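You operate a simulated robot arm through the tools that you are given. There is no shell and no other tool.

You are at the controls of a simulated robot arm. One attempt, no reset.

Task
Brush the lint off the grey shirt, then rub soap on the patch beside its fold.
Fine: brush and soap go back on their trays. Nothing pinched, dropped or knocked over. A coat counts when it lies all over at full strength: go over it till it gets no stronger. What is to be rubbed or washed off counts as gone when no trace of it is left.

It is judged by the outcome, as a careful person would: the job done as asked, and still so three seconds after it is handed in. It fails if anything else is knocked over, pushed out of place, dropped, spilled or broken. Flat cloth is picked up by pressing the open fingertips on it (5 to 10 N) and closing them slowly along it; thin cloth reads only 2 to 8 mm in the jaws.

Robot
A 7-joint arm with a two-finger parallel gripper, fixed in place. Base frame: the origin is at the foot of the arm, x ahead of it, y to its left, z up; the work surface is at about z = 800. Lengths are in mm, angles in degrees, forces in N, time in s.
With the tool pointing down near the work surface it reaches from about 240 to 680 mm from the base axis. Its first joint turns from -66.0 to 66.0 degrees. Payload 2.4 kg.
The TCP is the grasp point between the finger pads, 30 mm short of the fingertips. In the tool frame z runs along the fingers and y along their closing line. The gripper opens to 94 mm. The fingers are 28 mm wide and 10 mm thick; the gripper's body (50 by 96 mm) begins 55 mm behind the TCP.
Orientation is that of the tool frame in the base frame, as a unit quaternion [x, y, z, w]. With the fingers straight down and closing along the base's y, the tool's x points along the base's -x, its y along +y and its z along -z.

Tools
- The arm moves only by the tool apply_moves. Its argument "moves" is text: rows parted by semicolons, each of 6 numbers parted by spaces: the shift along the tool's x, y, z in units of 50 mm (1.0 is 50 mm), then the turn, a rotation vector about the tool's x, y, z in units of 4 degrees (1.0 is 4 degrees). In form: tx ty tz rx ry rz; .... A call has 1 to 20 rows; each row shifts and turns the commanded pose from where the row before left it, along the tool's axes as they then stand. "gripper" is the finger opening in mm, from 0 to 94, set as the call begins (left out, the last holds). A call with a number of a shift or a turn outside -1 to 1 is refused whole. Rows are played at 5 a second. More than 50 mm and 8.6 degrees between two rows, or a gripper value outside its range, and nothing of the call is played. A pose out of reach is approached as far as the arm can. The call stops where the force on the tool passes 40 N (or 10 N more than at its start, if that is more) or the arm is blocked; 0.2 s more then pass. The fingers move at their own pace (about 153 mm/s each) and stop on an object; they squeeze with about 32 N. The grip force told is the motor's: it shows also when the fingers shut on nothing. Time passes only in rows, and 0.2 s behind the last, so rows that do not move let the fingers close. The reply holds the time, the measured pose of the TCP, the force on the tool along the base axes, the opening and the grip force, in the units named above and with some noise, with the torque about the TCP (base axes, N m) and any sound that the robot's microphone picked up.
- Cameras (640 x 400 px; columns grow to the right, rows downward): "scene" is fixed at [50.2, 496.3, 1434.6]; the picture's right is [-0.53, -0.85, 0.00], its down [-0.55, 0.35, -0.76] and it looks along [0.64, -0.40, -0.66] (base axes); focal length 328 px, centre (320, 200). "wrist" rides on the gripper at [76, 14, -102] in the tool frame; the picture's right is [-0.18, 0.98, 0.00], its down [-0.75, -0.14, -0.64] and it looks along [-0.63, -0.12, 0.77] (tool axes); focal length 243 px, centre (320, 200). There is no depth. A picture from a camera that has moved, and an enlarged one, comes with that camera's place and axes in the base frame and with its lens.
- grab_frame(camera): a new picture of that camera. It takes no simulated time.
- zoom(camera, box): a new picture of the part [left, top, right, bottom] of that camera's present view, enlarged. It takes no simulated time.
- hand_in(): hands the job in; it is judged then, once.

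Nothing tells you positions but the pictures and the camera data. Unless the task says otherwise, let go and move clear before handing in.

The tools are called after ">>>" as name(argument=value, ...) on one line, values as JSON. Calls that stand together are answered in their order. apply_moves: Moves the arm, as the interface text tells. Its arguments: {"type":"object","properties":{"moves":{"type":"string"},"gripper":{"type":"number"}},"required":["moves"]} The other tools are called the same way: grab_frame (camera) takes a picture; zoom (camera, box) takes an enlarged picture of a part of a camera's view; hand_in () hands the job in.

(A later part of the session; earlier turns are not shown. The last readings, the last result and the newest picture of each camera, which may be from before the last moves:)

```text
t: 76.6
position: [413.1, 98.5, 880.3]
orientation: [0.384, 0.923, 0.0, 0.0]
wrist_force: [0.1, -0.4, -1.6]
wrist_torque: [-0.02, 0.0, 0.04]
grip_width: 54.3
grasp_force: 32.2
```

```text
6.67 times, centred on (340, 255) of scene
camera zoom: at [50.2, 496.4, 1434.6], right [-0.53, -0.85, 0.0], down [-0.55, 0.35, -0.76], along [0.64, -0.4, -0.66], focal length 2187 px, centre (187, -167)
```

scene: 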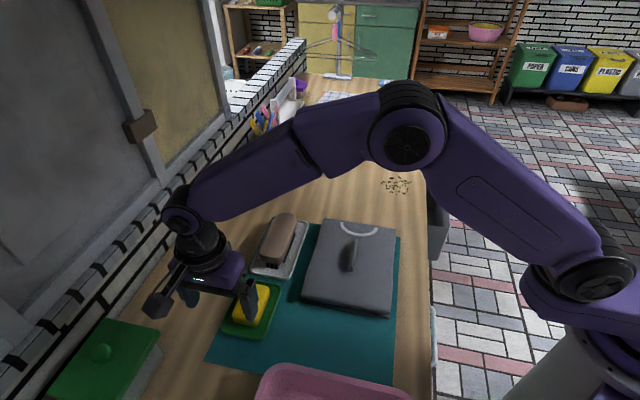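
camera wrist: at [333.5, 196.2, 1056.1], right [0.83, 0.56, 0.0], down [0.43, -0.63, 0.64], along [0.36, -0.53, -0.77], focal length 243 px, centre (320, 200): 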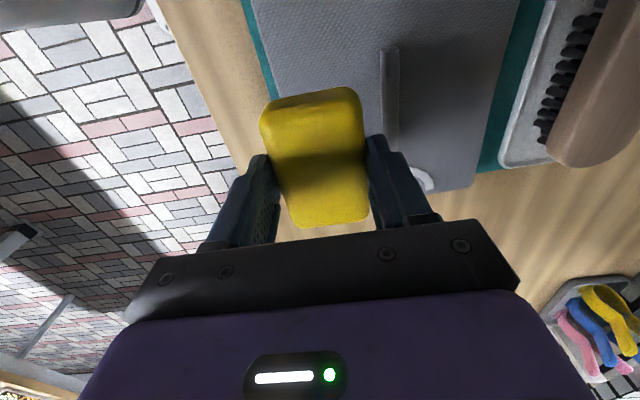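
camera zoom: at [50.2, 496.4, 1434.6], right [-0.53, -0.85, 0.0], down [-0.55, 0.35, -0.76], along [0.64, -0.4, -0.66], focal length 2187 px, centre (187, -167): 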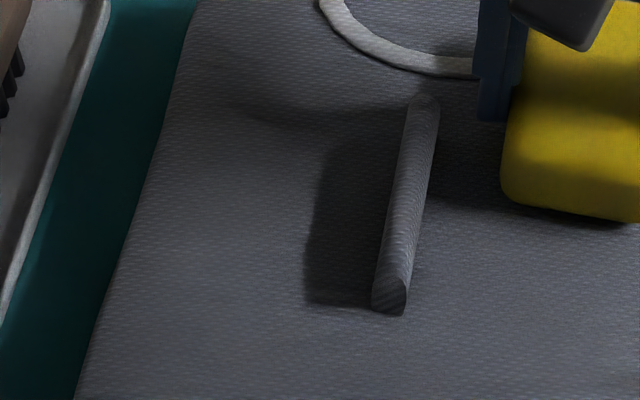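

The strokes left no visible soap here, so the patch may be elsewhere beside the fold. I'll lift up and study the fold's surroundings more carefully.

>>> apply_moves(moves="0 0 -0.5 0 0 0;0 0 -0.8 0 0 0;0 0 -0.2 0 0 0;0.7 0 0 0 0 0;0.5 0 0 0 0 0;0 0 0 0 0 0")

>>> grab_frame(camera="wrist")

>>> zoom(camera="wrist", box=[370, 20, 510, 180])

>>> zoom(camera="scene", box=[300, 220, 380, 290])

```text
t: 78.0
position: [373.9, 140.5, 953.2]
orientation: [0.384, 0.923, -0.001, 0.0]
wrist_force: [0.0, 0.4, -0.8]
wrist_torque: [-0.01, -0.01, 0.0]
grip_width: 54.3
grasp_force: 31.7
```

```text
taken
camera wrist: at [330.2, 205.4, 1055.8], right [0.83, 0.56, 0.0], down [0.43, -0.63, 0.64], along [0.36, -0.53, -0.77], focal length 243 px, centre (320, 200)
```

wrist: 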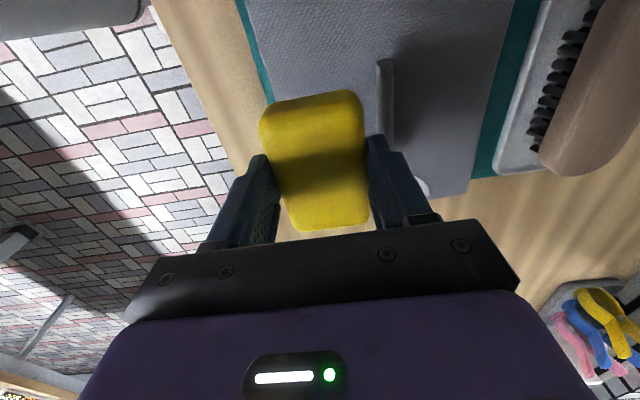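

```text
2.50 times, centred on (440, 100) of wrist
camera zoom: at [330.2, 205.4, 1055.8], right [0.83, 0.56, 0.0], down [0.43, -0.63, 0.64], along [0.36, -0.53, -0.77], focal length 606 px, centre (20, 450)
```

zoom: 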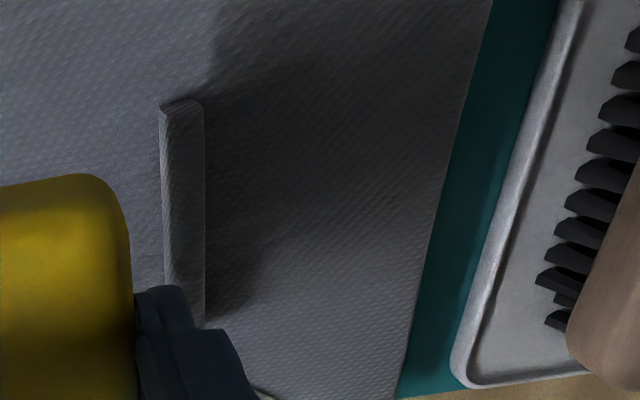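

```text
5.71 times, centred on (340, 255) of scene
camera zoom: at [50.2, 496.4, 1434.6], right [-0.53, -0.85, 0.0], down [-0.55, 0.35, -0.76], along [0.64, -0.4, -0.66], focal length 1875 px, centre (206, -114)
```

zoom: 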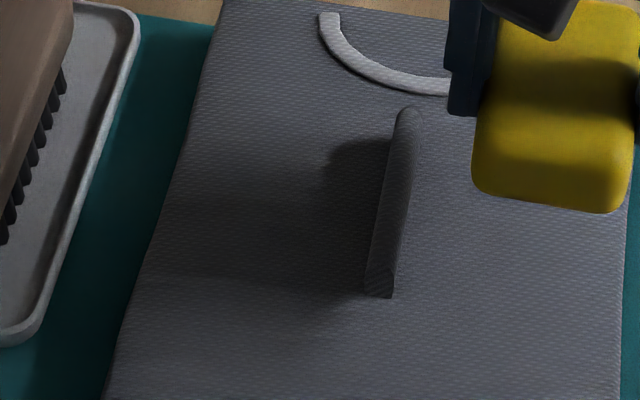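

No stain shows anywhere else, so I still take the former lint spot as the patch. I'll go back down there and rub with steadier contact for longer before judging.

>>> apply_moves(moves="0 -0.05 0.5 0 0 0;0 0 0.5 0 0 0;0 0 0.3 0 0 0;0 0 0.1 0 0 0;0 0 0 0 0 0")

>>> apply_moves(moves="0 0 0.02 0 0 0;0 0 0 0 0 0")

```text
t: 79.2
position: [371.1, 140.9, 885.0]
orientation: [0.385, 0.923, 0.0, -0.001]
wrist_force: [0.3, -0.5, -1.9]
wrist_torque: [0.02, 0.04, -0.01]
grip_width: 54.3
grasp_force: 31.8
```

```text
t: 79.8
position: [369.8, 139.4, 884.6]
orientation: [0.384, 0.923, 0.0, 0.001]
wrist_force: [0.5, -0.1, -0.9]
wrist_torque: [0.0, -0.02, -0.02]
grip_width: 54.2
grasp_force: 32.0
```

>>> apply_moves(moves="0 0 0.04 0 0 0;0 0 0 0 0 0")

>>> apply_moves(moves="0 0 0.03 0 0 0;0 0 0 0 0 0")

>>> apply_moves(moves="0 0 0.015 0 0 0;0 0 0 0 0 0")

```text
t: 80.4
position: [370.3, 138.6, 882.1]
orientation: [0.385, 0.923, 0.0, 0.0]
wrist_force: [-0.5, -0.2, -1.2]
wrist_torque: [0.01, 0.02, -0.01]
grip_width: 54.3
grasp_force: 31.9
```

```text
t: 81.0
position: [370.2, 138.8, 880.8]
orientation: [0.384, 0.923, 0.0, 0.001]
wrist_force: [-0.5, -0.4, -1.5]
wrist_torque: [-0.01, -0.01, -0.01]
grip_width: 54.3
grasp_force: 31.7
```

```text
t: 81.6
position: [370.4, 140.2, 879.7]
orientation: [0.385, 0.923, 0.001, 0.0]
wrist_force: [-0.7, -1.1, -0.8]
wrist_torque: [0.01, 0.02, -0.02]
grip_width: 54.4
grasp_force: 31.9
```

>>> apply_moves(moves="0 0 0.012 0 0 0;0 0 0 0 0 0")

>>> apply_moves(moves="0 0 0.008 0 0 0;0 0 0 0 0 0")

```text
t: 82.2
position: [369.7, 139.3, 880.0]
orientation: [0.384, 0.923, 0.001, 0.0]
wrist_force: [-0.2, 0.1, -1.5]
wrist_torque: [-0.01, 0.0, -0.01]
grip_width: 54.4
grasp_force: 31.8
```

```text
t: 82.8
position: [369.4, 139.2, 878.7]
orientation: [0.384, 0.923, 0.0, 0.0]
wrist_force: [0.7, 0.1, -1.5]
wrist_torque: [-0.01, -0.02, 0.0]
grip_width: 54.3
grasp_force: 32.5
```

>>> apply_moves(moves="0 0 0.01 0 0 0;0 0 0 0 0 0")

>>> apply_moves(moves="0 0 0.01 0 0 0;0 0 0 0 0 0")

```text
t: 83.4
position: [369.4, 138.8, 878.8]
orientation: [0.384, 0.923, 0.001, 0.001]
wrist_force: [0.5, 2.2, 6.5]
wrist_torque: [0.11, 0.22, -0.01]
grip_width: 54.3
grasp_force: 32.3
```

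```text
t: 84.0
position: [370.1, 139.5, 876.8]
orientation: [0.385, 0.923, 0.001, 0.0]
wrist_force: [-3.3, 0.6, 29.0]
wrist_torque: [0.01, 0.12, -0.01]
grip_width: 54.5
grasp_force: 31.9
```

>>> apply_moves(moves="0.15 0 -0.004 0 0 0;0.15 0 0 0 0 0;0.15 0 0 0 0 0")

>>> apply_moves(moves="-0.15 0 0 0 0 0;-0.15 0 0 0 0 0;-0.15 0 0 0 0 0")

>>> apply_moves(moves="-0.15 0 0.004 0 0 0;-0.15 0 0 0 0 0;-0.15 0 0 0 0 0")

```text
t: 84.8
position: [354.3, 154.6, 877.0]
orientation: [0.385, 0.923, 0.001, 0.001]
wrist_force: [9.6, -7.5, 26.3]
wrist_torque: [-0.22, -0.21, 0.04]
grip_width: 54.1
grasp_force: 31.3
```

```text
t: 85.6
position: [368.9, 137.6, 877.4]
orientation: [0.386, 0.923, -0.002, -0.002]
wrist_force: [-1.6, 0.1, 1.5]
wrist_torque: [0.01, 0.14, 0.0]
grip_width: 54.6
grasp_force: 31.8
```

```text
t: 86.4
position: [386.0, 122.3, 878.0]
orientation: [0.385, 0.923, 0.0, 0.0]
wrist_force: [-1.9, 3.0, 6.3]
wrist_torque: [0.16, 0.35, -0.09]
grip_width: 54.4
grasp_force: 31.4
```

>>> apply_moves(moves="-0.15 0 0.002 0 0 0;-0.15 0 0.002 0 0 0;0 0 0 0 0 0")

>>> apply_moves(moves="0.2 0 0 0 0 0;0.2 0 -0.002 0 0 0;0.2 0 -0.002 0 0 0")

>>> apply_moves(moves="0.2 0 -0.002 0 0 0;0.2 0 0 0 0 0;0.2 0 0 0 0 0")

>>> zoom(camera="scene", box=[310, 200, 430, 300])

```text
t: 87.2
position: [396.7, 111.0, 878.8]
orientation: [0.385, 0.923, 0.0, 0.0]
wrist_force: [0.1, -0.1, -2.4]
wrist_torque: [-0.01, 0.03, 0.01]
grip_width: 54.5
grasp_force: 32.2
```

```text
t: 88.0
position: [375.5, 134.7, 876.9]
orientation: [0.385, 0.923, 0.001, 0.0]
wrist_force: [-0.2, -0.5, -1.5]
wrist_torque: [0.01, 0.02, -0.04]
grip_width: 54.4
grasp_force: 32.2
```

```text
t: 88.8
position: [352.7, 154.8, 877.8]
orientation: [0.383, 0.924, 0.0, 0.0]
wrist_force: [0.1, 1.0, -1.9]
wrist_torque: [0.0, 0.0, 0.01]
grip_width: 54.5
grasp_force: 32.2
```

```text
4.00 times, centred on (370, 250) of scene
camera zoom: at [50.2, 496.3, 1434.6], right [-0.53, -0.85, 0.0], down [-0.55, 0.35, -0.76], along [0.64, -0.4, -0.66], focal length 1312 px, centre (120, 0)
```

zoom: 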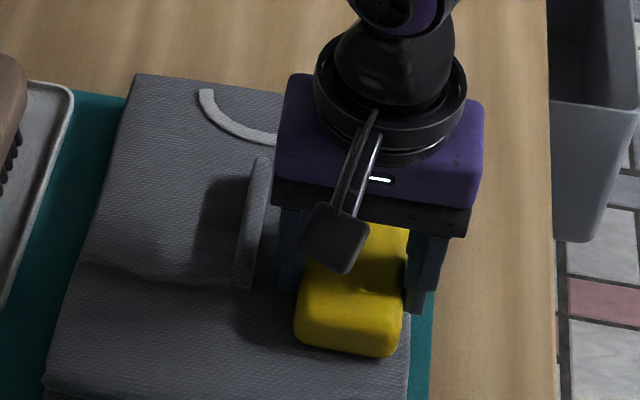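

I'll lift and step aside to see whether any soap film shows.

>>> apply_moves(moves="0 0 -0.5 0 0 0;0 0 -0.9 0 0 0;0 0.85 -0.2 0 0 0;0 0.9 0 0 0 0;0 0.9 0 0 0 0;0 0.3 0 0 0 0;0 0 0 0 0 0")

>>> zoom(camera="scene", box=[300, 215, 420, 315])

>>> zoom(camera="scene", box=[340, 225, 400, 275])

>>> grab_frame(camera="wrist")

```text
t: 90.4
position: [459.1, 258.4, 957.0]
orientation: [0.384, 0.923, 0.0, 0.0]
wrist_force: [-0.1, 0.1, -0.5]
wrist_torque: [0.0, -0.04, 0.0]
grip_width: 54.1
grasp_force: 32.5
```

```text
4.00 times, centred on (360, 265) of scene
camera zoom: at [50.2, 496.4, 1434.6], right [-0.53, -0.85, 0.0], down [-0.55, 0.35, -0.76], along [0.64, -0.4, -0.66], focal length 1312 px, centre (160, -60)
```

zoom: 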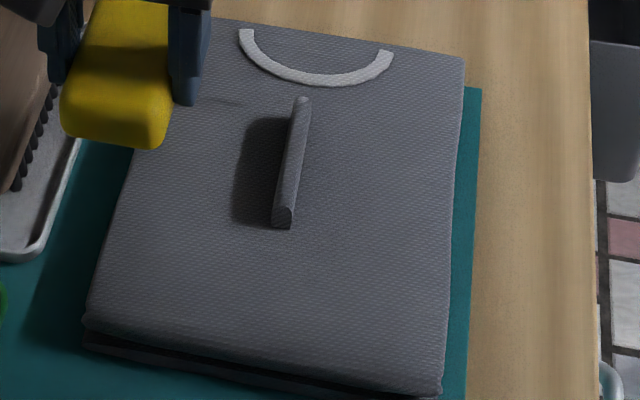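

```text
8.00 times, centred on (370, 250) of scene
camera zoom: at [50.2, 496.4, 1434.6], right [-0.53, -0.85, 0.0], down [-0.55, 0.35, -0.76], along [0.64, -0.4, -0.66], focal length 2625 px, centre (-80, -200)
```

zoom: 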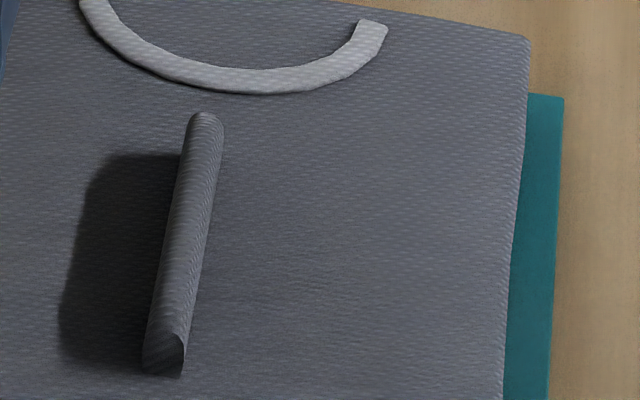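

```text
taken
camera wrist: at [415.4, 323.6, 1059.5], right [0.83, 0.56, 0.0], down [0.43, -0.63, 0.64], along [0.36, -0.53, -0.77], focal length 243 px, centre (320, 200)
```

wrist: 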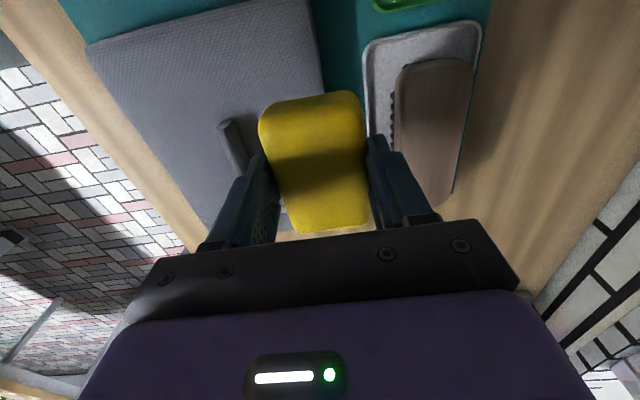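

There is still no film there. I'll search the rest of the shirt at high zoom for a faint patch.

>>> zoom(camera="scene", box=[300, 265, 360, 315])

>>> zoom(camera="scene", box=[345, 255, 405, 305])

>>> zoom(camera="scene", box=[310, 225, 360, 265])

>>> zoom(camera="wrist", box=[80, 0, 330, 200])

>>> zoom(camera="wrist", box=[160, 80, 280, 200])

```text
8.00 times, centred on (330, 290) of scene
camera zoom: at [50.2, 496.4, 1434.6], right [-0.53, -0.85, 0.0], down [-0.55, 0.35, -0.76], along [0.64, -0.4, -0.66], focal length 2625 px, centre (240, -520)
```

zoom: 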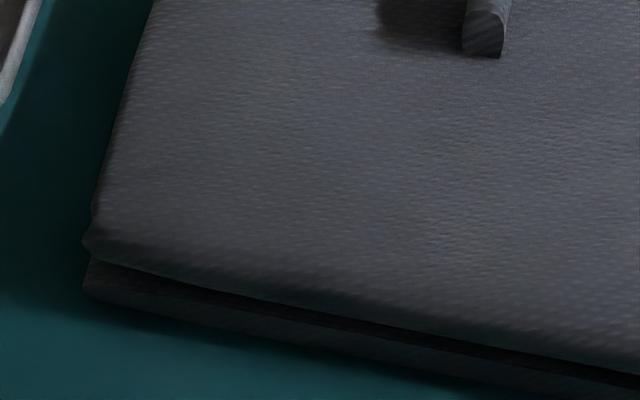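

```text
8.00 times, centred on (375, 280) of scene
camera zoom: at [50.2, 496.4, 1434.6], right [-0.53, -0.85, 0.0], down [-0.55, 0.35, -0.76], along [0.64, -0.4, -0.66], focal length 2625 px, centre (-120, -440)
```

zoom: 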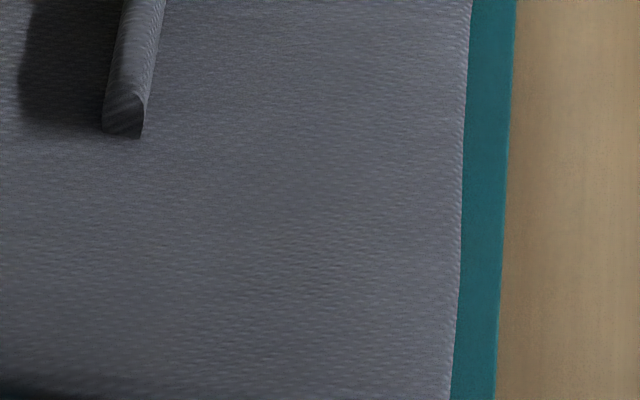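

```text
10.00 times, centred on (335, 245) of scene
camera zoom: at [50.2, 496.4, 1434.6], right [-0.53, -0.85, 0.0], down [-0.55, 0.35, -0.76], along [0.64, -0.4, -0.66], focal length 3281 px, centre (170, -250)
```

zoom: 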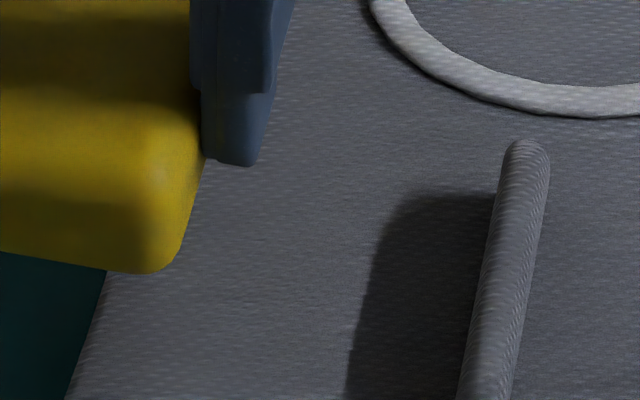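

```text
2.00 times, centred on (205, 100) of wrist
camera zoom: at [415.4, 323.6, 1059.5], right [0.83, 0.56, 0.0], down [0.43, -0.63, 0.64], along [0.36, -0.53, -0.77], focal length 485 px, centre (550, 400)
```

zoom: 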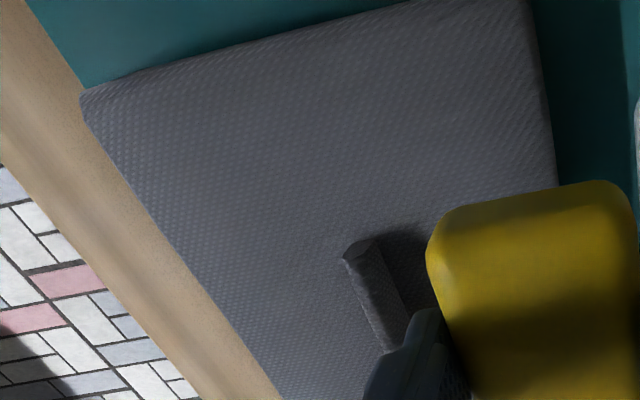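

```text
3.33 times, centred on (220, 140) of wrist
camera zoom: at [415.4, 323.6, 1059.5], right [0.83, 0.56, 0.0], down [0.43, -0.63, 0.64], along [0.36, -0.53, -0.77], focal length 809 px, centre (653, 400)
```

zoom: 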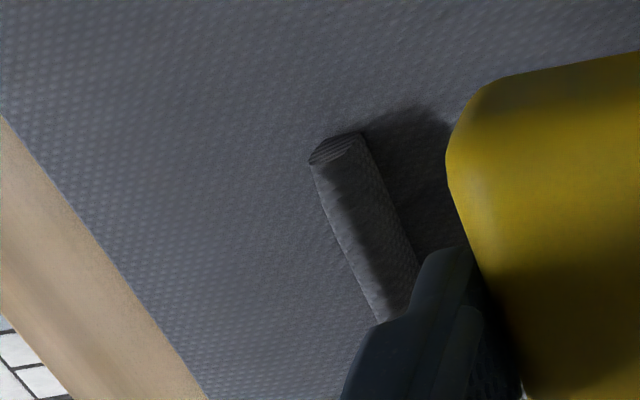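

I can't find any other patch, so the former lint spot remains the only sensible target. I'll return and scrub with many short strokes, keeping the contact force under control.

>>> apply_moves(moves="-0.1 -0.72 0 0 0 0;-0.1 -0.72 0 0 0 0;-0.1 -0.73 0 0 0 0;-0.1 -0.73 0.1 0 0 0;0 0 0.5 0 0 0;0 0 0.5 0 0 0;0 0 0.4 0 0 0;0 0 0 0 0 0")

>>> apply_moves(moves="0 0 0.04 0 0 0;0 0 0 0 0 0")

```text
t: 92.2
position: [370.9, 143.3, 879.6]
orientation: [0.384, 0.923, 0.0, 0.0]
wrist_force: [0.9, 0.1, -1.3]
wrist_torque: [0.02, 0.02, 0.0]
grip_width: 54.2
grasp_force: 31.7
```

```text
t: 92.8
position: [369.9, 144.4, 878.5]
orientation: [0.384, 0.923, 0.0, 0.0]
wrist_force: [-0.1, -0.2, -1.4]
wrist_torque: [0.0, 0.0, -0.01]
grip_width: 54.5
grasp_force: 31.6
```

>>> apply_moves(moves="0 0 0.015 0 0 0;0 0 0 0 0 0")

>>> apply_moves(moves="0 0 0.01 0 0 0;0 0 0 0 0 0")

>>> apply_moves(moves="0 0 0.01 0 0 0;0 0 0 0 0 0")

```text
t: 93.4
position: [370.7, 143.5, 878.5]
orientation: [0.384, 0.923, 0.0, 0.0]
wrist_force: [-0.2, 0.1, -0.8]
wrist_torque: [-0.02, 0.02, -0.03]
grip_width: 54.1
grasp_force: 31.7
```

```text
t: 94.0
position: [370.8, 144.4, 879.1]
orientation: [0.385, 0.923, 0.0, -0.001]
wrist_force: [-0.3, -0.8, -1.1]
wrist_torque: [0.04, 0.0, -0.03]
grip_width: 54.2
grasp_force: 31.6
```

```text
t: 94.6
position: [369.7, 143.5, 878.4]
orientation: [0.383, 0.924, 0.001, 0.001]
wrist_force: [0.0, 0.0, -1.5]
wrist_torque: [0.0, 0.0, 0.02]
grip_width: 53.9
grasp_force: 32.4
```

>>> apply_moves(moves="0 0 0.015 0 0 0;0 0 0 0 0 0")

>>> apply_moves(moves="0 0 0.01 0 0 0;0 0 0 0 0 0")

>>> apply_moves(moves="0 0 0.008 0 0 0;0 0 0 0 0 0")

```text
t: 95.2
position: [369.4, 142.5, 877.6]
orientation: [0.384, 0.923, -0.001, 0.001]
wrist_force: [0.4, -0.5, -1.9]
wrist_torque: [0.0, 0.01, 0.0]
grip_width: 54.3
grasp_force: 31.9
```

```text
t: 95.8
position: [369.7, 143.9, 877.3]
orientation: [0.384, 0.923, 0.001, 0.0]
wrist_force: [-3.0, 0.4, 26.9]
wrist_torque: [0.14, 0.29, 0.0]
grip_width: 54.3
grasp_force: 31.8
```

```text
t: 96.4
position: [369.2, 142.9, 877.2]
orientation: [0.384, 0.923, 0.001, 0.002]
wrist_force: [0.5, 2.1, 22.6]
wrist_torque: [0.13, 0.14, 0.02]
grip_width: 54.5
grasp_force: 31.7
```

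The contact is steady at about 23 N. I'll do short scrubbing strokes here.

>>> apply_moves(moves="0.15 0 0 0 0 0;0.15 0 0 0 0 0;-0.15 0 0 0 0 0;-0.15 0 0 0 0 0;0.15 0 0 0 0 0;-0.15 0 0 0 0 0")

>>> apply_moves(moves="-0.15 0 0.004 0 0 0;0.15 0 0 0 0 0;-0.15 0 0 0 0 0;0.15 0 0 0 0 0")

>>> apply_moves(moves="0 0 0.008 0 0 0;0.15 0 0 0 0 0;-0.15 0 0 0 0 0;0.15 0 0 0 0 0;-0.15 0 0 0 0 0")

```text
t: 97.8
position: [370.6, 141.1, 876.2]
orientation: [0.384, 0.923, -0.002, 0.0]
wrist_force: [0.8, -0.2, -0.5]
wrist_torque: [0.02, 0.0, 0.0]
grip_width: 54.2
grasp_force: 31.6
```

```text
t: 98.8
position: [369.9, 140.4, 878.6]
orientation: [0.384, 0.923, 0.0, -0.001]
wrist_force: [0.0, -0.8, -1.3]
wrist_torque: [0.02, 0.03, 0.02]
grip_width: 54.7
grasp_force: 32.4
```

```text
t: 100.0
position: [368.6, 142.3, 876.3]
orientation: [0.382, 0.924, 0.0, 0.0]
wrist_force: [-6.3, 10.8, 26.6]
wrist_torque: [0.23, 0.12, 0.02]
grip_width: 54.2
grasp_force: 32.1
```

>>> apply_moves(moves="0.2 0 0 0 0 0;0.2 0 0 0 0 0;0.2 0 0 0 0 0;-0.2 0 0 0 0 0;-0.2 0 0 0 0 0;-0.2 0 0 0 0 0")

>>> apply_moves(moves="0 0 0.008 0 0 0;-0.2 0 0.002 0 0 0;-0.2 0 0.002 0 0 0;0 0 0 0 0 0")

>>> zoom(camera="scene", box=[330, 220, 420, 295])

```text
t: 101.4
position: [369.6, 142.2, 875.4]
orientation: [0.383, 0.924, 0.0, 0.0]
wrist_force: [-3.8, 5.1, 10.9]
wrist_torque: [0.26, 0.05, 0.05]
grip_width: 54.0
grasp_force: 32.6
```

```text
t: 102.4
position: [382.9, 128.2, 874.4]
orientation: [0.384, 0.923, -0.001, 0.001]
wrist_force: [-7.2, 7.1, 26.2]
wrist_torque: [0.13, 0.15, -0.01]
grip_width: 54.1
grasp_force: 32.3
```

```text
5.33 times, centred on (375, 258) of scene
camera zoom: at [49.6, 496.4, 1434.6], right [-0.53, -0.85, 0.0], down [-0.55, 0.35, -0.76], along [0.64, -0.4, -0.65], focal length 1750 px, centre (27, -107)
```

zoom: 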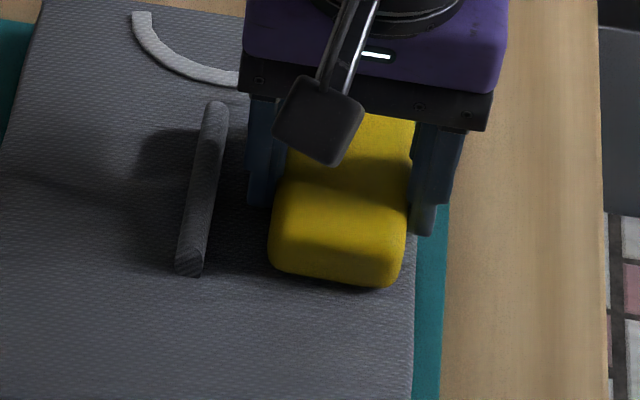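

>>> apply_moves(moves="-0.2 0 0.002 0 0 0;-0.2 0 0.002 0 0 0;0 0 0 0 0 0")

>>> apply_moves(moves="-0.2 0 0.004 0 0 0;-0.2 0 0.004 0 0 0;0 0 0 0 0 0")

>>> zoom(camera="scene", box=[330, 220, 420, 295])

```text
t: 103.2
position: [398.4, 112.8, 876.0]
orientation: [0.384, 0.923, 0.0, -0.001]
wrist_force: [0.1, -0.2, -1.2]
wrist_torque: [-0.01, -0.02, 0.03]
grip_width: 54.0
grasp_force: 32.4
```

```text
t: 104.0
position: [412.1, 98.7, 874.5]
orientation: [0.384, 0.923, 0.0, 0.0]
wrist_force: [-2.5, 4.6, 8.2]
wrist_torque: [0.03, 0.04, 0.01]
grip_width: 54.2
grasp_force: 32.0
```

```text
5.33 times, centred on (375, 258) of scene
camera zoom: at [50.0, 496.4, 1434.6], right [-0.53, -0.85, 0.0], down [-0.55, 0.35, -0.76], along [0.64, -0.4, -0.65], focal length 1750 px, centre (27, -107)
```

zoom: 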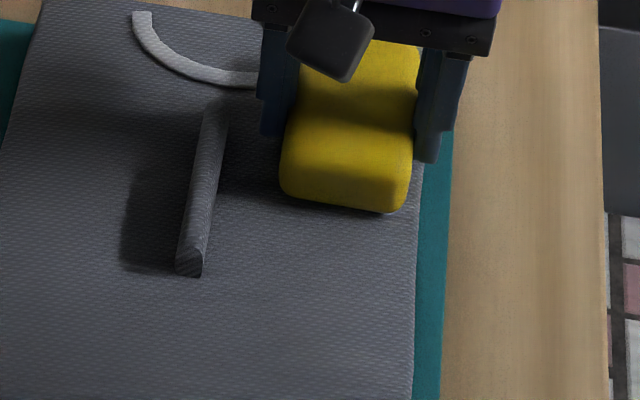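

Nothing shows on this side even after good contact. I'll try the other side of the fold, keeping the fingers clear of the ridge.

>>> apply_moves(moves="0 0 -0.5 0 0 0;0 0 -0.7 0 0 0;0.25 0.73 0 0 0 0;0.25 0.73 0 0 0 0;0.26 0.74 0 0 0 0;0 0 0 0 0 0")

>>> zoom(camera="scene", box=[290, 200, 420, 310])

>>> grab_frame(camera="wrist")

```text
t: 105.4
position: [459.5, 204.2, 936.9]
orientation: [0.386, 0.923, 0.0, -0.001]
wrist_force: [0.5, 0.6, -0.3]
wrist_torque: [-0.01, 0.02, -0.04]
grip_width: 54.0
grasp_force: 32.0
```

```text
3.64 times, centred on (355, 255) of scene
camera zoom: at [50.2, 496.4, 1434.6], right [-0.53, -0.85, 0.0], down [-0.55, 0.35, -0.76], along [0.64, -0.4, -0.66], focal length 1193 px, centre (193, 0)
```

zoom: 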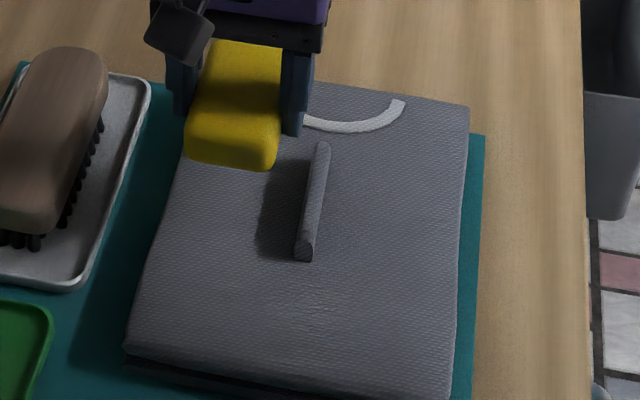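

```text
taken
camera wrist: at [416.3, 268.9, 1038.3], right [0.83, 0.56, 0.0], down [0.43, -0.63, 0.64], along [0.36, -0.53, -0.77], focal length 243 px, centre (320, 200)
```

wrist: 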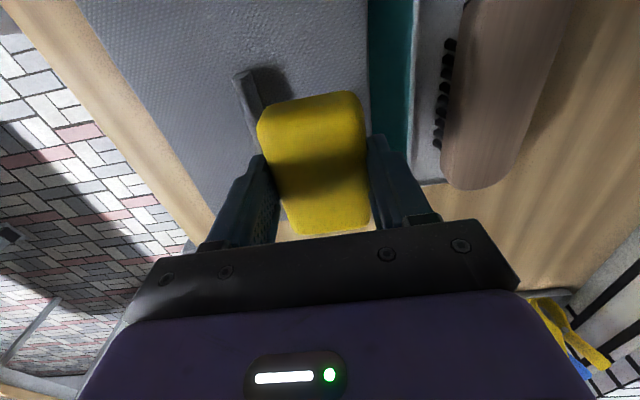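

I notice faint pale specks just in front of the fold's near end, so I'll zoom in there.

>>> zoom(camera="scene", box=[330, 260, 390, 310])

>>> zoom(camera="wrist", box=[160, 0, 320, 120])

>>> zoom(camera="scene", box=[310, 230, 410, 310])

```text
8.00 times, centred on (360, 285) of scene
camera zoom: at [50.2, 496.4, 1434.6], right [-0.53, -0.85, 0.0], down [-0.55, 0.35, -0.76], along [0.64, -0.4, -0.66], focal length 2625 px, centre (0, -480)
```

zoom: 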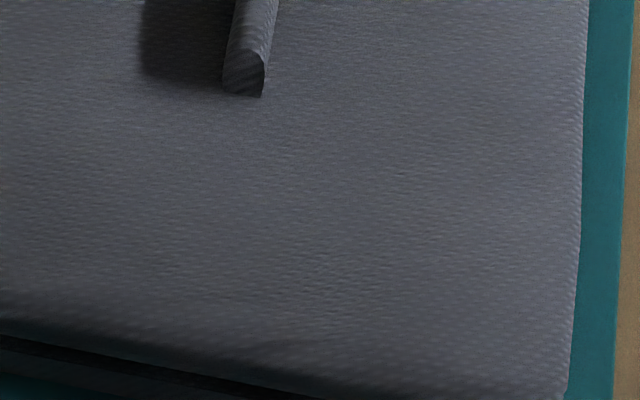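

```text
3.33 times, centred on (240, 60) of wrist
camera zoom: at [416.3, 268.9, 1038.3], right [0.83, 0.56, 0.0], down [0.43, -0.63, 0.64], along [0.36, -0.53, -0.77], focal length 809 px, centre (587, 667)
```

zoom: 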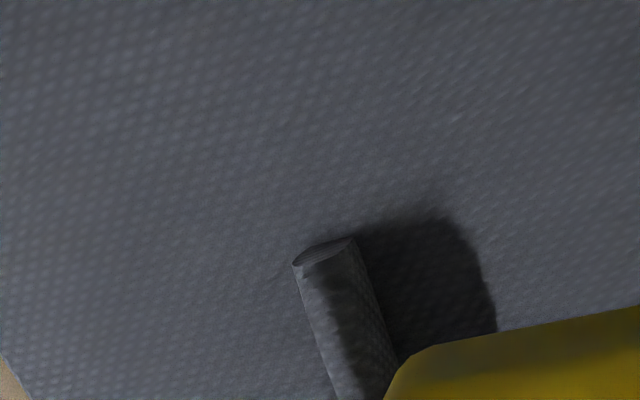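

```text
5.00 times, centred on (360, 270) of scene
camera zoom: at [50.2, 496.4, 1434.6], right [-0.53, -0.85, 0.0], down [-0.55, 0.35, -0.76], along [0.64, -0.4, -0.66], focal length 1641 px, centre (120, -150)
```

zoom: 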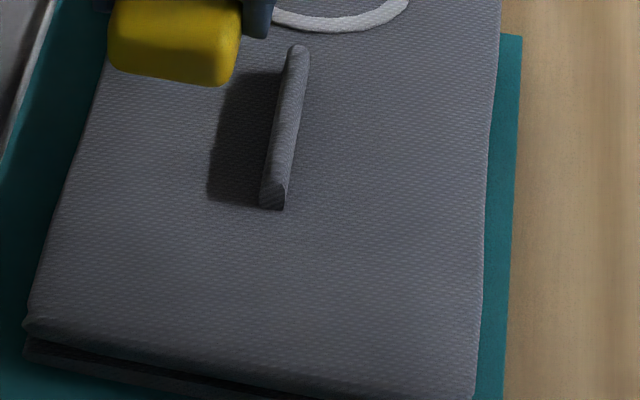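

Those were only image artefacts. I'll lower the soap on the wall side of the fold and test there.

>>> apply_moves(moves="0 0.1 0.3 0 0 0;0 0 0.5 0 0 0;0 0 0.2 0 0 0;0 0 0.1 0 0 0;0 0 0 0 0 0")

>>> zoom(camera="scene", box=[290, 210, 390, 290])

>>> zoom(camera="wrist", box=[180, 20, 400, 220])

```text
t: 106.6
position: [465.2, 207.6, 879.1]
orientation: [0.385, 0.923, 0.0, 0.0]
wrist_force: [-0.5, -0.1, -1.1]
wrist_torque: [0.0, -0.01, 0.0]
grip_width: 54.3
grasp_force: 31.9
```

```text
5.00 times, centred on (340, 250) of scene
camera zoom: at [50.2, 496.4, 1434.6], right [-0.53, -0.85, 0.0], down [-0.55, 0.35, -0.76], along [0.64, -0.4, -0.66], focal length 1641 px, centre (220, -50)
```

zoom: 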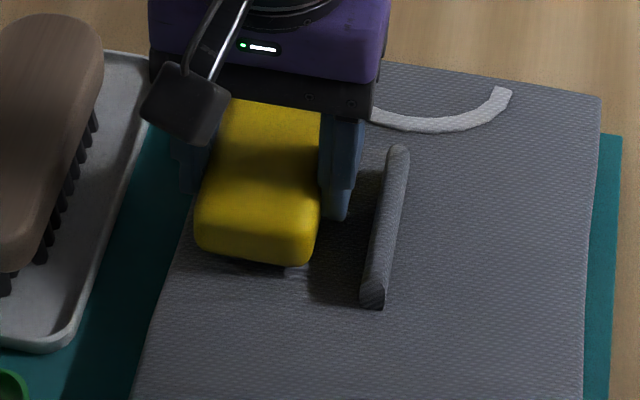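

```text
2.00 times, centred on (290, 120) of wrist
camera zoom: at [421.6, 273.1, 981.2], right [0.83, 0.56, 0.0], down [0.43, -0.63, 0.64], along [0.36, -0.53, -0.77], focal length 485 px, centre (380, 360)
```

zoom: 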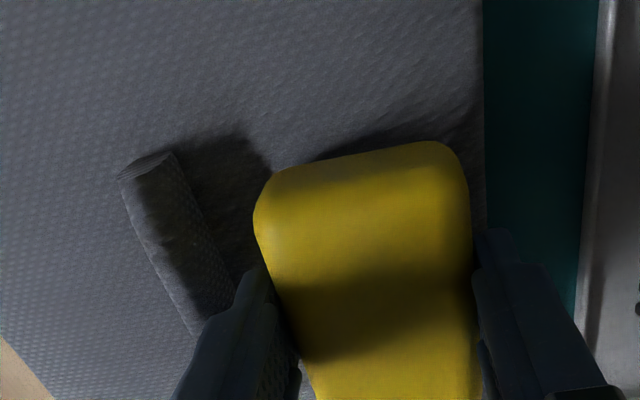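

>>> apply_moves(moves="0 0 0.04 0 0 0;0 0 0 0 0 0")

>>> apply_moves(moves="0 0 0.02 0 0 0;0 0 0 0 0 0")

>>> apply_moves(moves="0 0 0.015 0 0 0;0 0 0 0 0 0")

```text
t: 107.2
position: [464.8, 208.0, 878.3]
orientation: [0.384, 0.923, 0.0, 0.0]
wrist_force: [0.5, 0.7, -0.2]
wrist_torque: [0.02, 0.01, 0.0]
grip_width: 54.4
grasp_force: 31.7
```

```text
t: 107.8
position: [465.5, 208.2, 877.9]
orientation: [0.385, 0.923, 0.0, 0.001]
wrist_force: [-0.4, 0.2, -1.4]
wrist_torque: [0.0, 0.01, -0.01]
grip_width: 54.1
grasp_force: 32.2
```

```text
t: 108.4
position: [465.1, 206.9, 877.2]
orientation: [0.385, 0.923, 0.0, 0.0]
wrist_force: [0.1, -0.3, -2.2]
wrist_torque: [0.0, 0.02, 0.0]
grip_width: 54.3
grasp_force: 32.1
```

>>> apply_moves(moves="0 0 0.02 0 0 0;0 0 0 0 0 0")

>>> apply_moves(moves="0 0 0.02 0 0 0;0 0 0 0 0 0")

>>> apply_moves(moves="0 0 0.015 0 0 0;0 0 0 0 0 0")

```text
t: 109.0
position: [466.5, 207.5, 874.8]
orientation: [0.384, 0.923, -0.001, 0.0]
wrist_force: [0.2, 0.5, -1.1]
wrist_torque: [0.01, 0.01, -0.02]
grip_width: 54.2
grasp_force: 31.8
```

```text
t: 109.6
position: [467.0, 208.4, 874.8]
orientation: [0.384, 0.923, 0.0, 0.0]
wrist_force: [-3.9, -1.8, 15.7]
wrist_torque: [-0.22, 0.18, -0.03]
grip_width: 54.2
grasp_force: 31.8
```

```text
t: 110.2
position: [466.7, 208.2, 874.7]
orientation: [0.384, 0.923, 0.0, 0.0]
wrist_force: [-7.7, -3.5, 29.6]
wrist_torque: [-0.16, 0.24, 0.01]
grip_width: 54.6
grasp_force: 31.8
```

>>> apply_moves(moves="0.2 0 0 0 0 0;0.2 0 0 0 0 0;0 0 0 0 0 0")

>>> apply_moves(moves="-0.2 0 0.003 0 0 0;-0.2 0 0.003 0 0 0;-0.2 0 0.003 0 0 0")

>>> apply_moves(moves="-0.2 0 0.003 0 0 0;-0.2 0 0.003 0 0 0;-0.2 0 0.003 0 0 0")

>>> zoom(camera="scene", box=[290, 210, 390, 290])

```text
t: 111.0
position: [453.6, 221.4, 874.6]
orientation: [0.385, 0.923, 0.002, 0.001]
wrist_force: [7.2, -7.5, 20.7]
wrist_torque: [-0.28, -0.29, 0.02]
grip_width: 54.4
grasp_force: 32.4
```

```text
t: 111.8
position: [472.8, 202.0, 874.0]
orientation: [0.384, 0.923, 0.0, 0.0]
wrist_force: [-11.0, 11.1, 34.2]
wrist_torque: [0.38, 0.52, -0.12]
grip_width: 54.3
grasp_force: 31.7
```

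```text
t: 112.6
position: [495.1, 180.2, 874.0]
orientation: [0.385, 0.923, 0.001, 0.001]
wrist_force: [-10.6, 10.9, 36.1]
wrist_torque: [0.31, 0.7, -0.14]
grip_width: 54.2
grasp_force: 31.8
```

```text
5.00 times, centred on (340, 250) of scene
camera zoom: at [49.3, 496.4, 1434.7], right [-0.53, -0.85, 0.0], down [-0.55, 0.35, -0.76], along [0.64, -0.4, -0.65], focal length 1641 px, centre (220, -50)
```

zoom: 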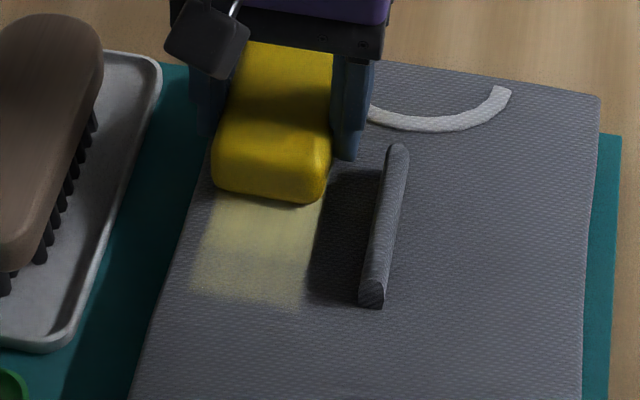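

A pale soap film now shows on this side, so the patch is on the wall side of the fold. I'll lift away and study how far the film reaches.

>>> apply_moves(moves="0 0 -0.5 0 0 0;0 0 -0.8 0 0 0;-0.6 0 -0.3 0 0 0;-0.8 0 0 0 0 0;0 0 0 0 0 0")

>>> zoom(camera="scene", box=[290, 210, 390, 290])

>>> zoom(camera="scene", box=[315, 225, 365, 275])

>>> grab_frame(camera="scene")

```text
t: 113.8
position: [542.1, 127.0, 950.9]
orientation: [0.384, 0.923, 0.001, 0.0]
wrist_force: [0.5, -0.7, -1.3]
wrist_torque: [0.02, -0.05, -0.01]
grip_width: 54.5
grasp_force: 31.9
```

```text
5.00 times, centred on (340, 250) of scene
camera zoom: at [50.2, 496.3, 1434.6], right [-0.53, -0.85, 0.0], down [-0.55, 0.35, -0.76], along [0.64, -0.4, -0.66], focal length 1641 px, centre (220, -50)
```

zoom: 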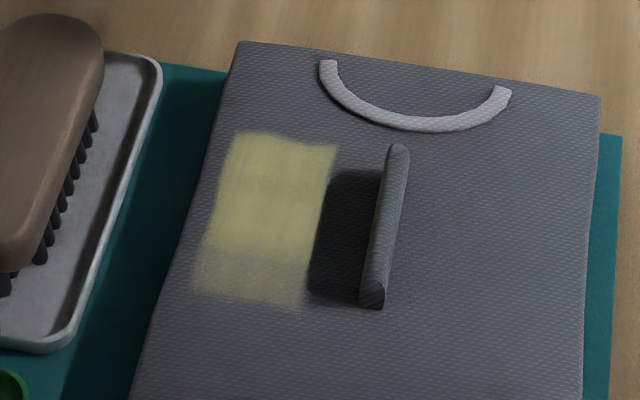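

```text
8.00 times, centred on (340, 250) of scene
camera zoom: at [50.2, 496.3, 1434.6], right [-0.53, -0.85, 0.0], down [-0.55, 0.35, -0.76], along [0.64, -0.4, -0.66], focal length 2625 px, centre (160, -200)
```

zoom: 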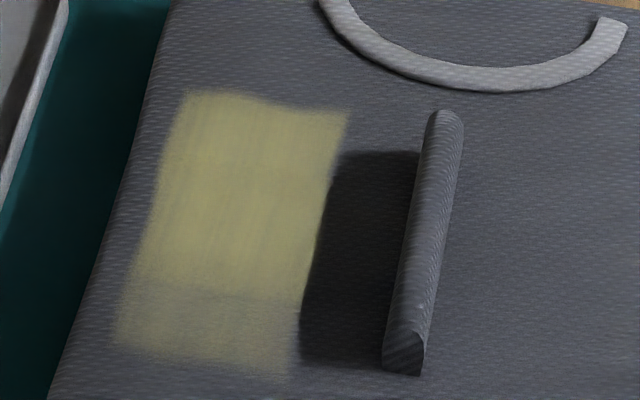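

```text
taken
```

scene: 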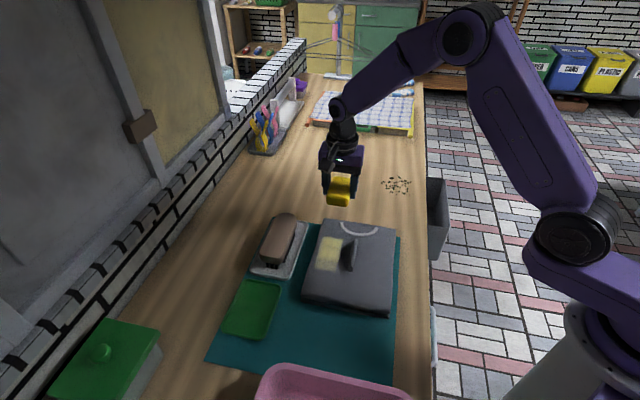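

The film ends sharply at the far side, near A≈222, but elsewhere it ends only where the soap reached. The rest likely runs up to the fold, so I'll turn the soap 90° to get the fingers out of the way of the fold.

>>> apply_moves(moves="0.74 0.11 0 0 0 0;0.74 0.11 0 0 0 0;0.74 0.11 0 0 0 0;0 0 0 0 0 1;0 0 0 0 0 1;0 0 0 0 0 1;0 0 0 0 0 1;0 0 0 0 0 1;0 0 0 0 0 1;0 0 0 0 0 1;0 0 0 0 0 1;0 0 0 0 0 1;0 0 0 0 0 1;0 0 0 0 0 1;0 0 0 0 0 1;0 0 0 0 0 1;0 0 0 0 0 1;0 0 0 0 0 1")

>>> apply_moves(moves="0 0 0 0 0 1;0 0 0 0 0 1;0 0 0 0 0 1;0 0 0 0 0 1;0 0 0 0 0 1;0 0 0 0 0 1;0 0 0 0 0 1;0 0 0 0 0 0.5;0 0 0 0 0 0")

>>> grab_frame(camera="scene")

>>> zoom(camera="scene", box=[280, 190, 400, 290])

>>> grab_frame(camera="wrist")

```text
t: 117.6
position: [477.2, 220.6, 953.3]
orientation: [0.795, 0.607, 0.0, 0.0]
wrist_force: [-0.7, 0.9, -1.3]
wrist_torque: [-0.03, 0.01, 0.01]
grip_width: 54.2
grasp_force: 32.0
```

```text
t: 119.6
position: [477.2, 219.4, 953.0]
orientation: [0.925, 0.381, 0.0, 0.0]
wrist_force: [-0.9, 0.4, -1.3]
wrist_torque: [0.03, 0.0, 0.0]
grip_width: 54.4
grasp_force: 32.7
```

```text
taken
```

scene: 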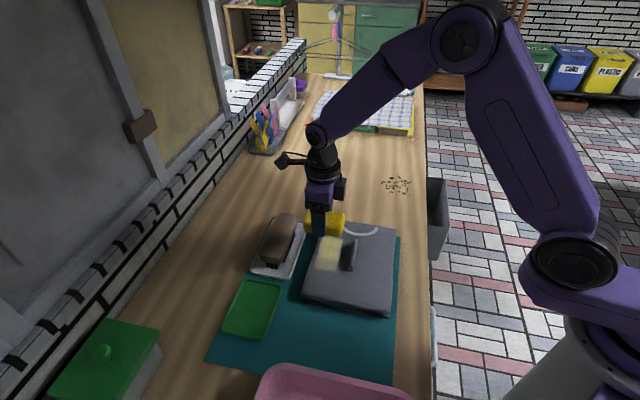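

```text
4.00 times, centred on (340, 240) of scene
camera zoom: at [50.2, 496.4, 1434.6], right [-0.53, -0.85, 0.0], down [-0.55, 0.35, -0.76], along [0.64, -0.4, -0.66], focal length 1312 px, centre (240, 40)
```

zoom: 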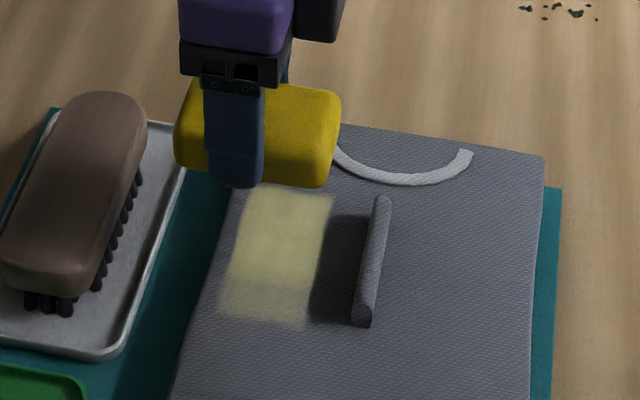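

```text
taken
camera wrist: at [542.3, 263.6, 1055.1], right [0.56, -0.83, 0.0], down [-0.63, -0.43, 0.64], along [-0.53, -0.36, -0.77], focal length 243 px, centre (320, 200)
```

wrist: 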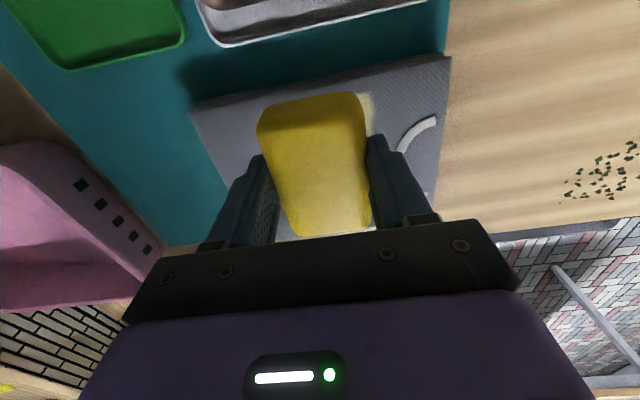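

The soap's long side now lies across the patch with the fingers clear of the fold. I'll lower it a safe distance from the fold and check the gap.

>>> apply_moves(moves="-0.2 -0.2 0.3 0 0 0;0 -0.2 0.5 0 0 0;0 0 0.5 0 0 0;0 0 0.16 0 0 0;0 0 0 0 0 0")

>>> zoom(camera="scene", box=[300, 210, 380, 280])

>>> zoom(camera="wrist", box=[220, 60, 440, 240])

```text
t: 120.8
position: [457.9, 226.5, 880.4]
orientation: [0.925, 0.38, -0.001, 0.0]
wrist_force: [-0.1, 0.3, -1.0]
wrist_torque: [0.01, 0.02, -0.02]
grip_width: 54.4
grasp_force: 32.1
```

```text
5.71 times, centred on (340, 245) of scene
camera zoom: at [50.2, 496.4, 1434.6], right [-0.53, -0.85, 0.0], down [-0.55, 0.35, -0.76], along [0.64, -0.4, -0.66], focal length 1875 px, centre (206, -57)
```

zoom: 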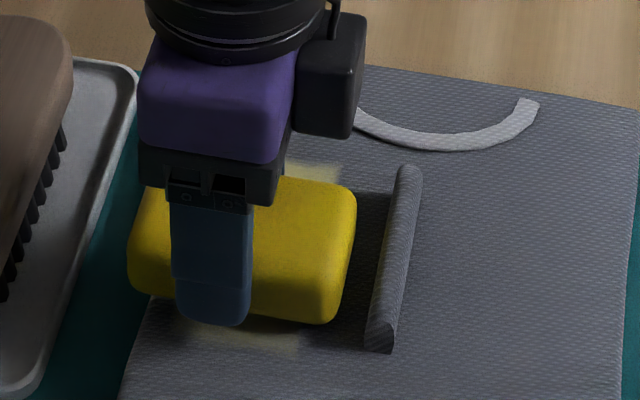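

```text
2.22 times, centred on (330, 150) of wrist
camera zoom: at [521.6, 270.7, 982.0], right [0.56, -0.83, 0.0], down [-0.63, -0.43, 0.64], along [-0.53, -0.36, -0.77], focal length 539 px, centre (298, 311)
```

zoom: 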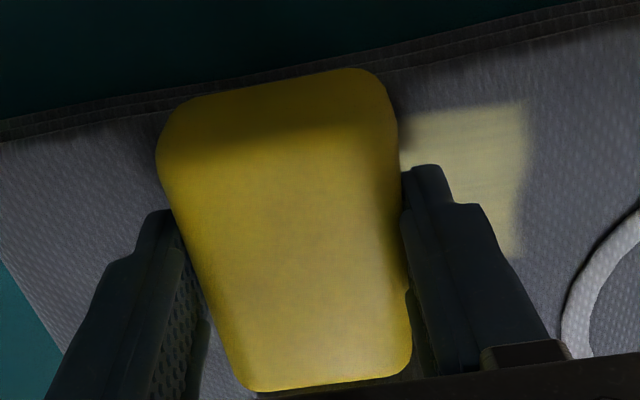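

The gap to the fold is about 12 mm. I'll close in to about 4 mm and lower to contact.

>>> apply_moves(moves="-0.15 0 0.04 0 0 0;0 0 0 0 0 0")

>>> apply_moves(moves="0 0 0.03 0 0 0;0 0 0 0 0 0")

>>> apply_moves(moves="0 0 0.02 0 0 0;0 0 0 0 0 0")

```text
t: 121.4
position: [451.8, 220.9, 877.1]
orientation: [0.925, 0.381, 0.0, 0.0]
wrist_force: [-0.1, -0.7, -1.4]
wrist_torque: [0.0, 0.0, -0.05]
grip_width: 54.7
grasp_force: 32.0
```

```text
t: 122.0
position: [451.0, 221.7, 876.0]
orientation: [0.925, 0.381, 0.0, 0.0]
wrist_force: [-0.9, 0.1, -1.8]
wrist_torque: [-0.03, -0.01, -0.02]
grip_width: 54.0
grasp_force: 31.7
```

```text
t: 122.6
position: [450.4, 220.4, 874.1]
orientation: [0.925, 0.381, 0.0, 0.0]
wrist_force: [-0.4, 0.4, 0.0]
wrist_torque: [0.01, -0.02, -0.04]
grip_width: 54.5
grasp_force: 31.8
```

>>> zoom(camera="scene", box=[310, 220, 370, 275])

>>> apply_moves(moves="0 0 0.012 0 0 0;0 0 0 0 0 0")

>>> apply_moves(moves="0 0 0.01 0 0 0;0 0 0 0 0 0")

```text
7.27 times, centred on (340, 248) of scene
camera zoom: at [50.2, 496.4, 1434.6], right [-0.53, -0.85, 0.0], down [-0.55, 0.35, -0.76], along [0.64, -0.4, -0.66], focal length 2386 px, centre (174, -146)
```

zoom: 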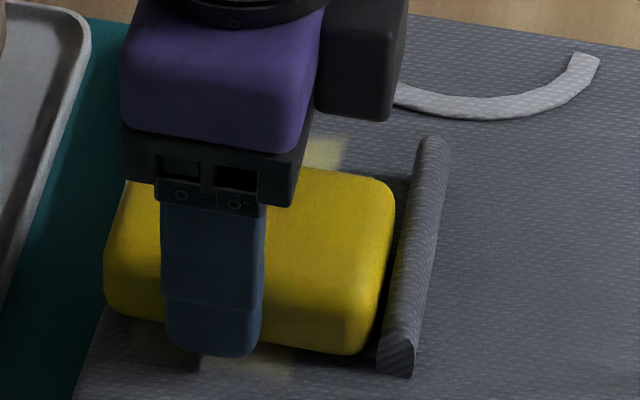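

```text
t: 123.2
position: [450.7, 220.1, 875.4]
orientation: [0.925, 0.381, 0.0, -0.001]
wrist_force: [-0.7, 0.3, -1.1]
wrist_torque: [0.0, 0.01, 0.02]
grip_width: 54.5
grasp_force: 31.6
```

```text
t: 123.8
position: [450.6, 221.8, 874.2]
orientation: [0.925, 0.381, 0.001, 0.0]
wrist_force: [0.1, -0.7, -2.2]
wrist_torque: [0.0, 0.01, -0.03]
grip_width: 54.4
grasp_force: 31.7
```

>>> apply_moves(moves="0 0 0.012 0 0 0;0 0 0 0 0 0")

>>> apply_moves(moves="0 0 0.012 0 0 0;0 0 0 0 0 0")

```text
t: 124.4
position: [450.5, 219.5, 872.8]
orientation: [0.924, 0.381, 0.0, 0.0]
wrist_force: [-0.8, -0.1, 10.0]
wrist_torque: [-0.21, 0.33, -0.01]
grip_width: 54.1
grasp_force: 31.7
```

```text
t: 125.0
position: [451.9, 220.7, 873.8]
orientation: [0.924, 0.381, 0.0, 0.0]
wrist_force: [-4.6, -4.5, 25.3]
wrist_torque: [-0.37, 0.44, 0.06]
grip_width: 54.3
grasp_force: 31.7
```

Contact is at 25 N but is biased toward the fold side. I'll rub along the fold and look at the resulting film.

>>> apply_moves(moves="0 -0.2 0 0 0 0;0 -0.2 0 0 0 0;0 0 0 0 0 0")

>>> apply_moves(moves="0 0.2 0 0 0 0;0 0.2 0 0 0 0;0 0.2 0 0 0 0;0 0 0 0 0 0")

>>> apply_moves(moves="0 0.2 0.004 0 0 0;0 0.2 0.004 0 0 0;0 0.2 0 0 0 0;0 0 0 0 0 0")

>>> zoom(camera="scene", box=[310, 220, 370, 275])

```text
t: 125.8
position: [438.2, 235.0, 873.6]
orientation: [0.925, 0.381, 0.001, 0.0]
wrist_force: [6.2, -3.7, 14.6]
wrist_torque: [-0.38, 0.12, 0.21]
grip_width: 54.4
grasp_force: 32.1
```

```text
t: 126.8
position: [458.9, 214.2, 873.7]
orientation: [0.924, 0.381, 0.001, 0.001]
wrist_force: [-4.9, 5.3, 16.6]
wrist_torque: [0.18, 0.15, -0.04]
grip_width: 54.5
grasp_force: 31.7
```

```text
t: 127.5
position: [474.9, 197.0, 874.2]
orientation: [0.924, 0.382, 0.001, 0.0]
wrist_force: [-1.5, -1.3, 8.9]
wrist_torque: [-0.2, 0.1, -0.03]
grip_width: 54.4
grasp_force: 32.2
stopped in row 3: the force on the tool passed its limit at 44 N (the readings are from after the stop); the commanded pose is now the measured one
```

```text
7.27 times, centred on (340, 248) of scene
camera zoom: at [50.0, 496.3, 1434.7], right [-0.53, -0.85, 0.0], down [-0.55, 0.35, -0.76], along [0.64, -0.4, -0.66], focal length 2386 px, centre (174, -146)
```

zoom: 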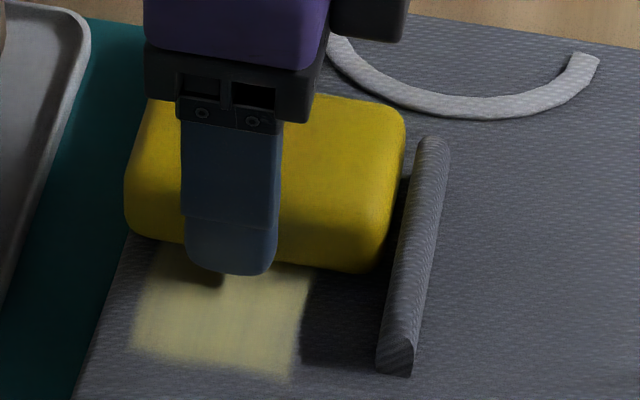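

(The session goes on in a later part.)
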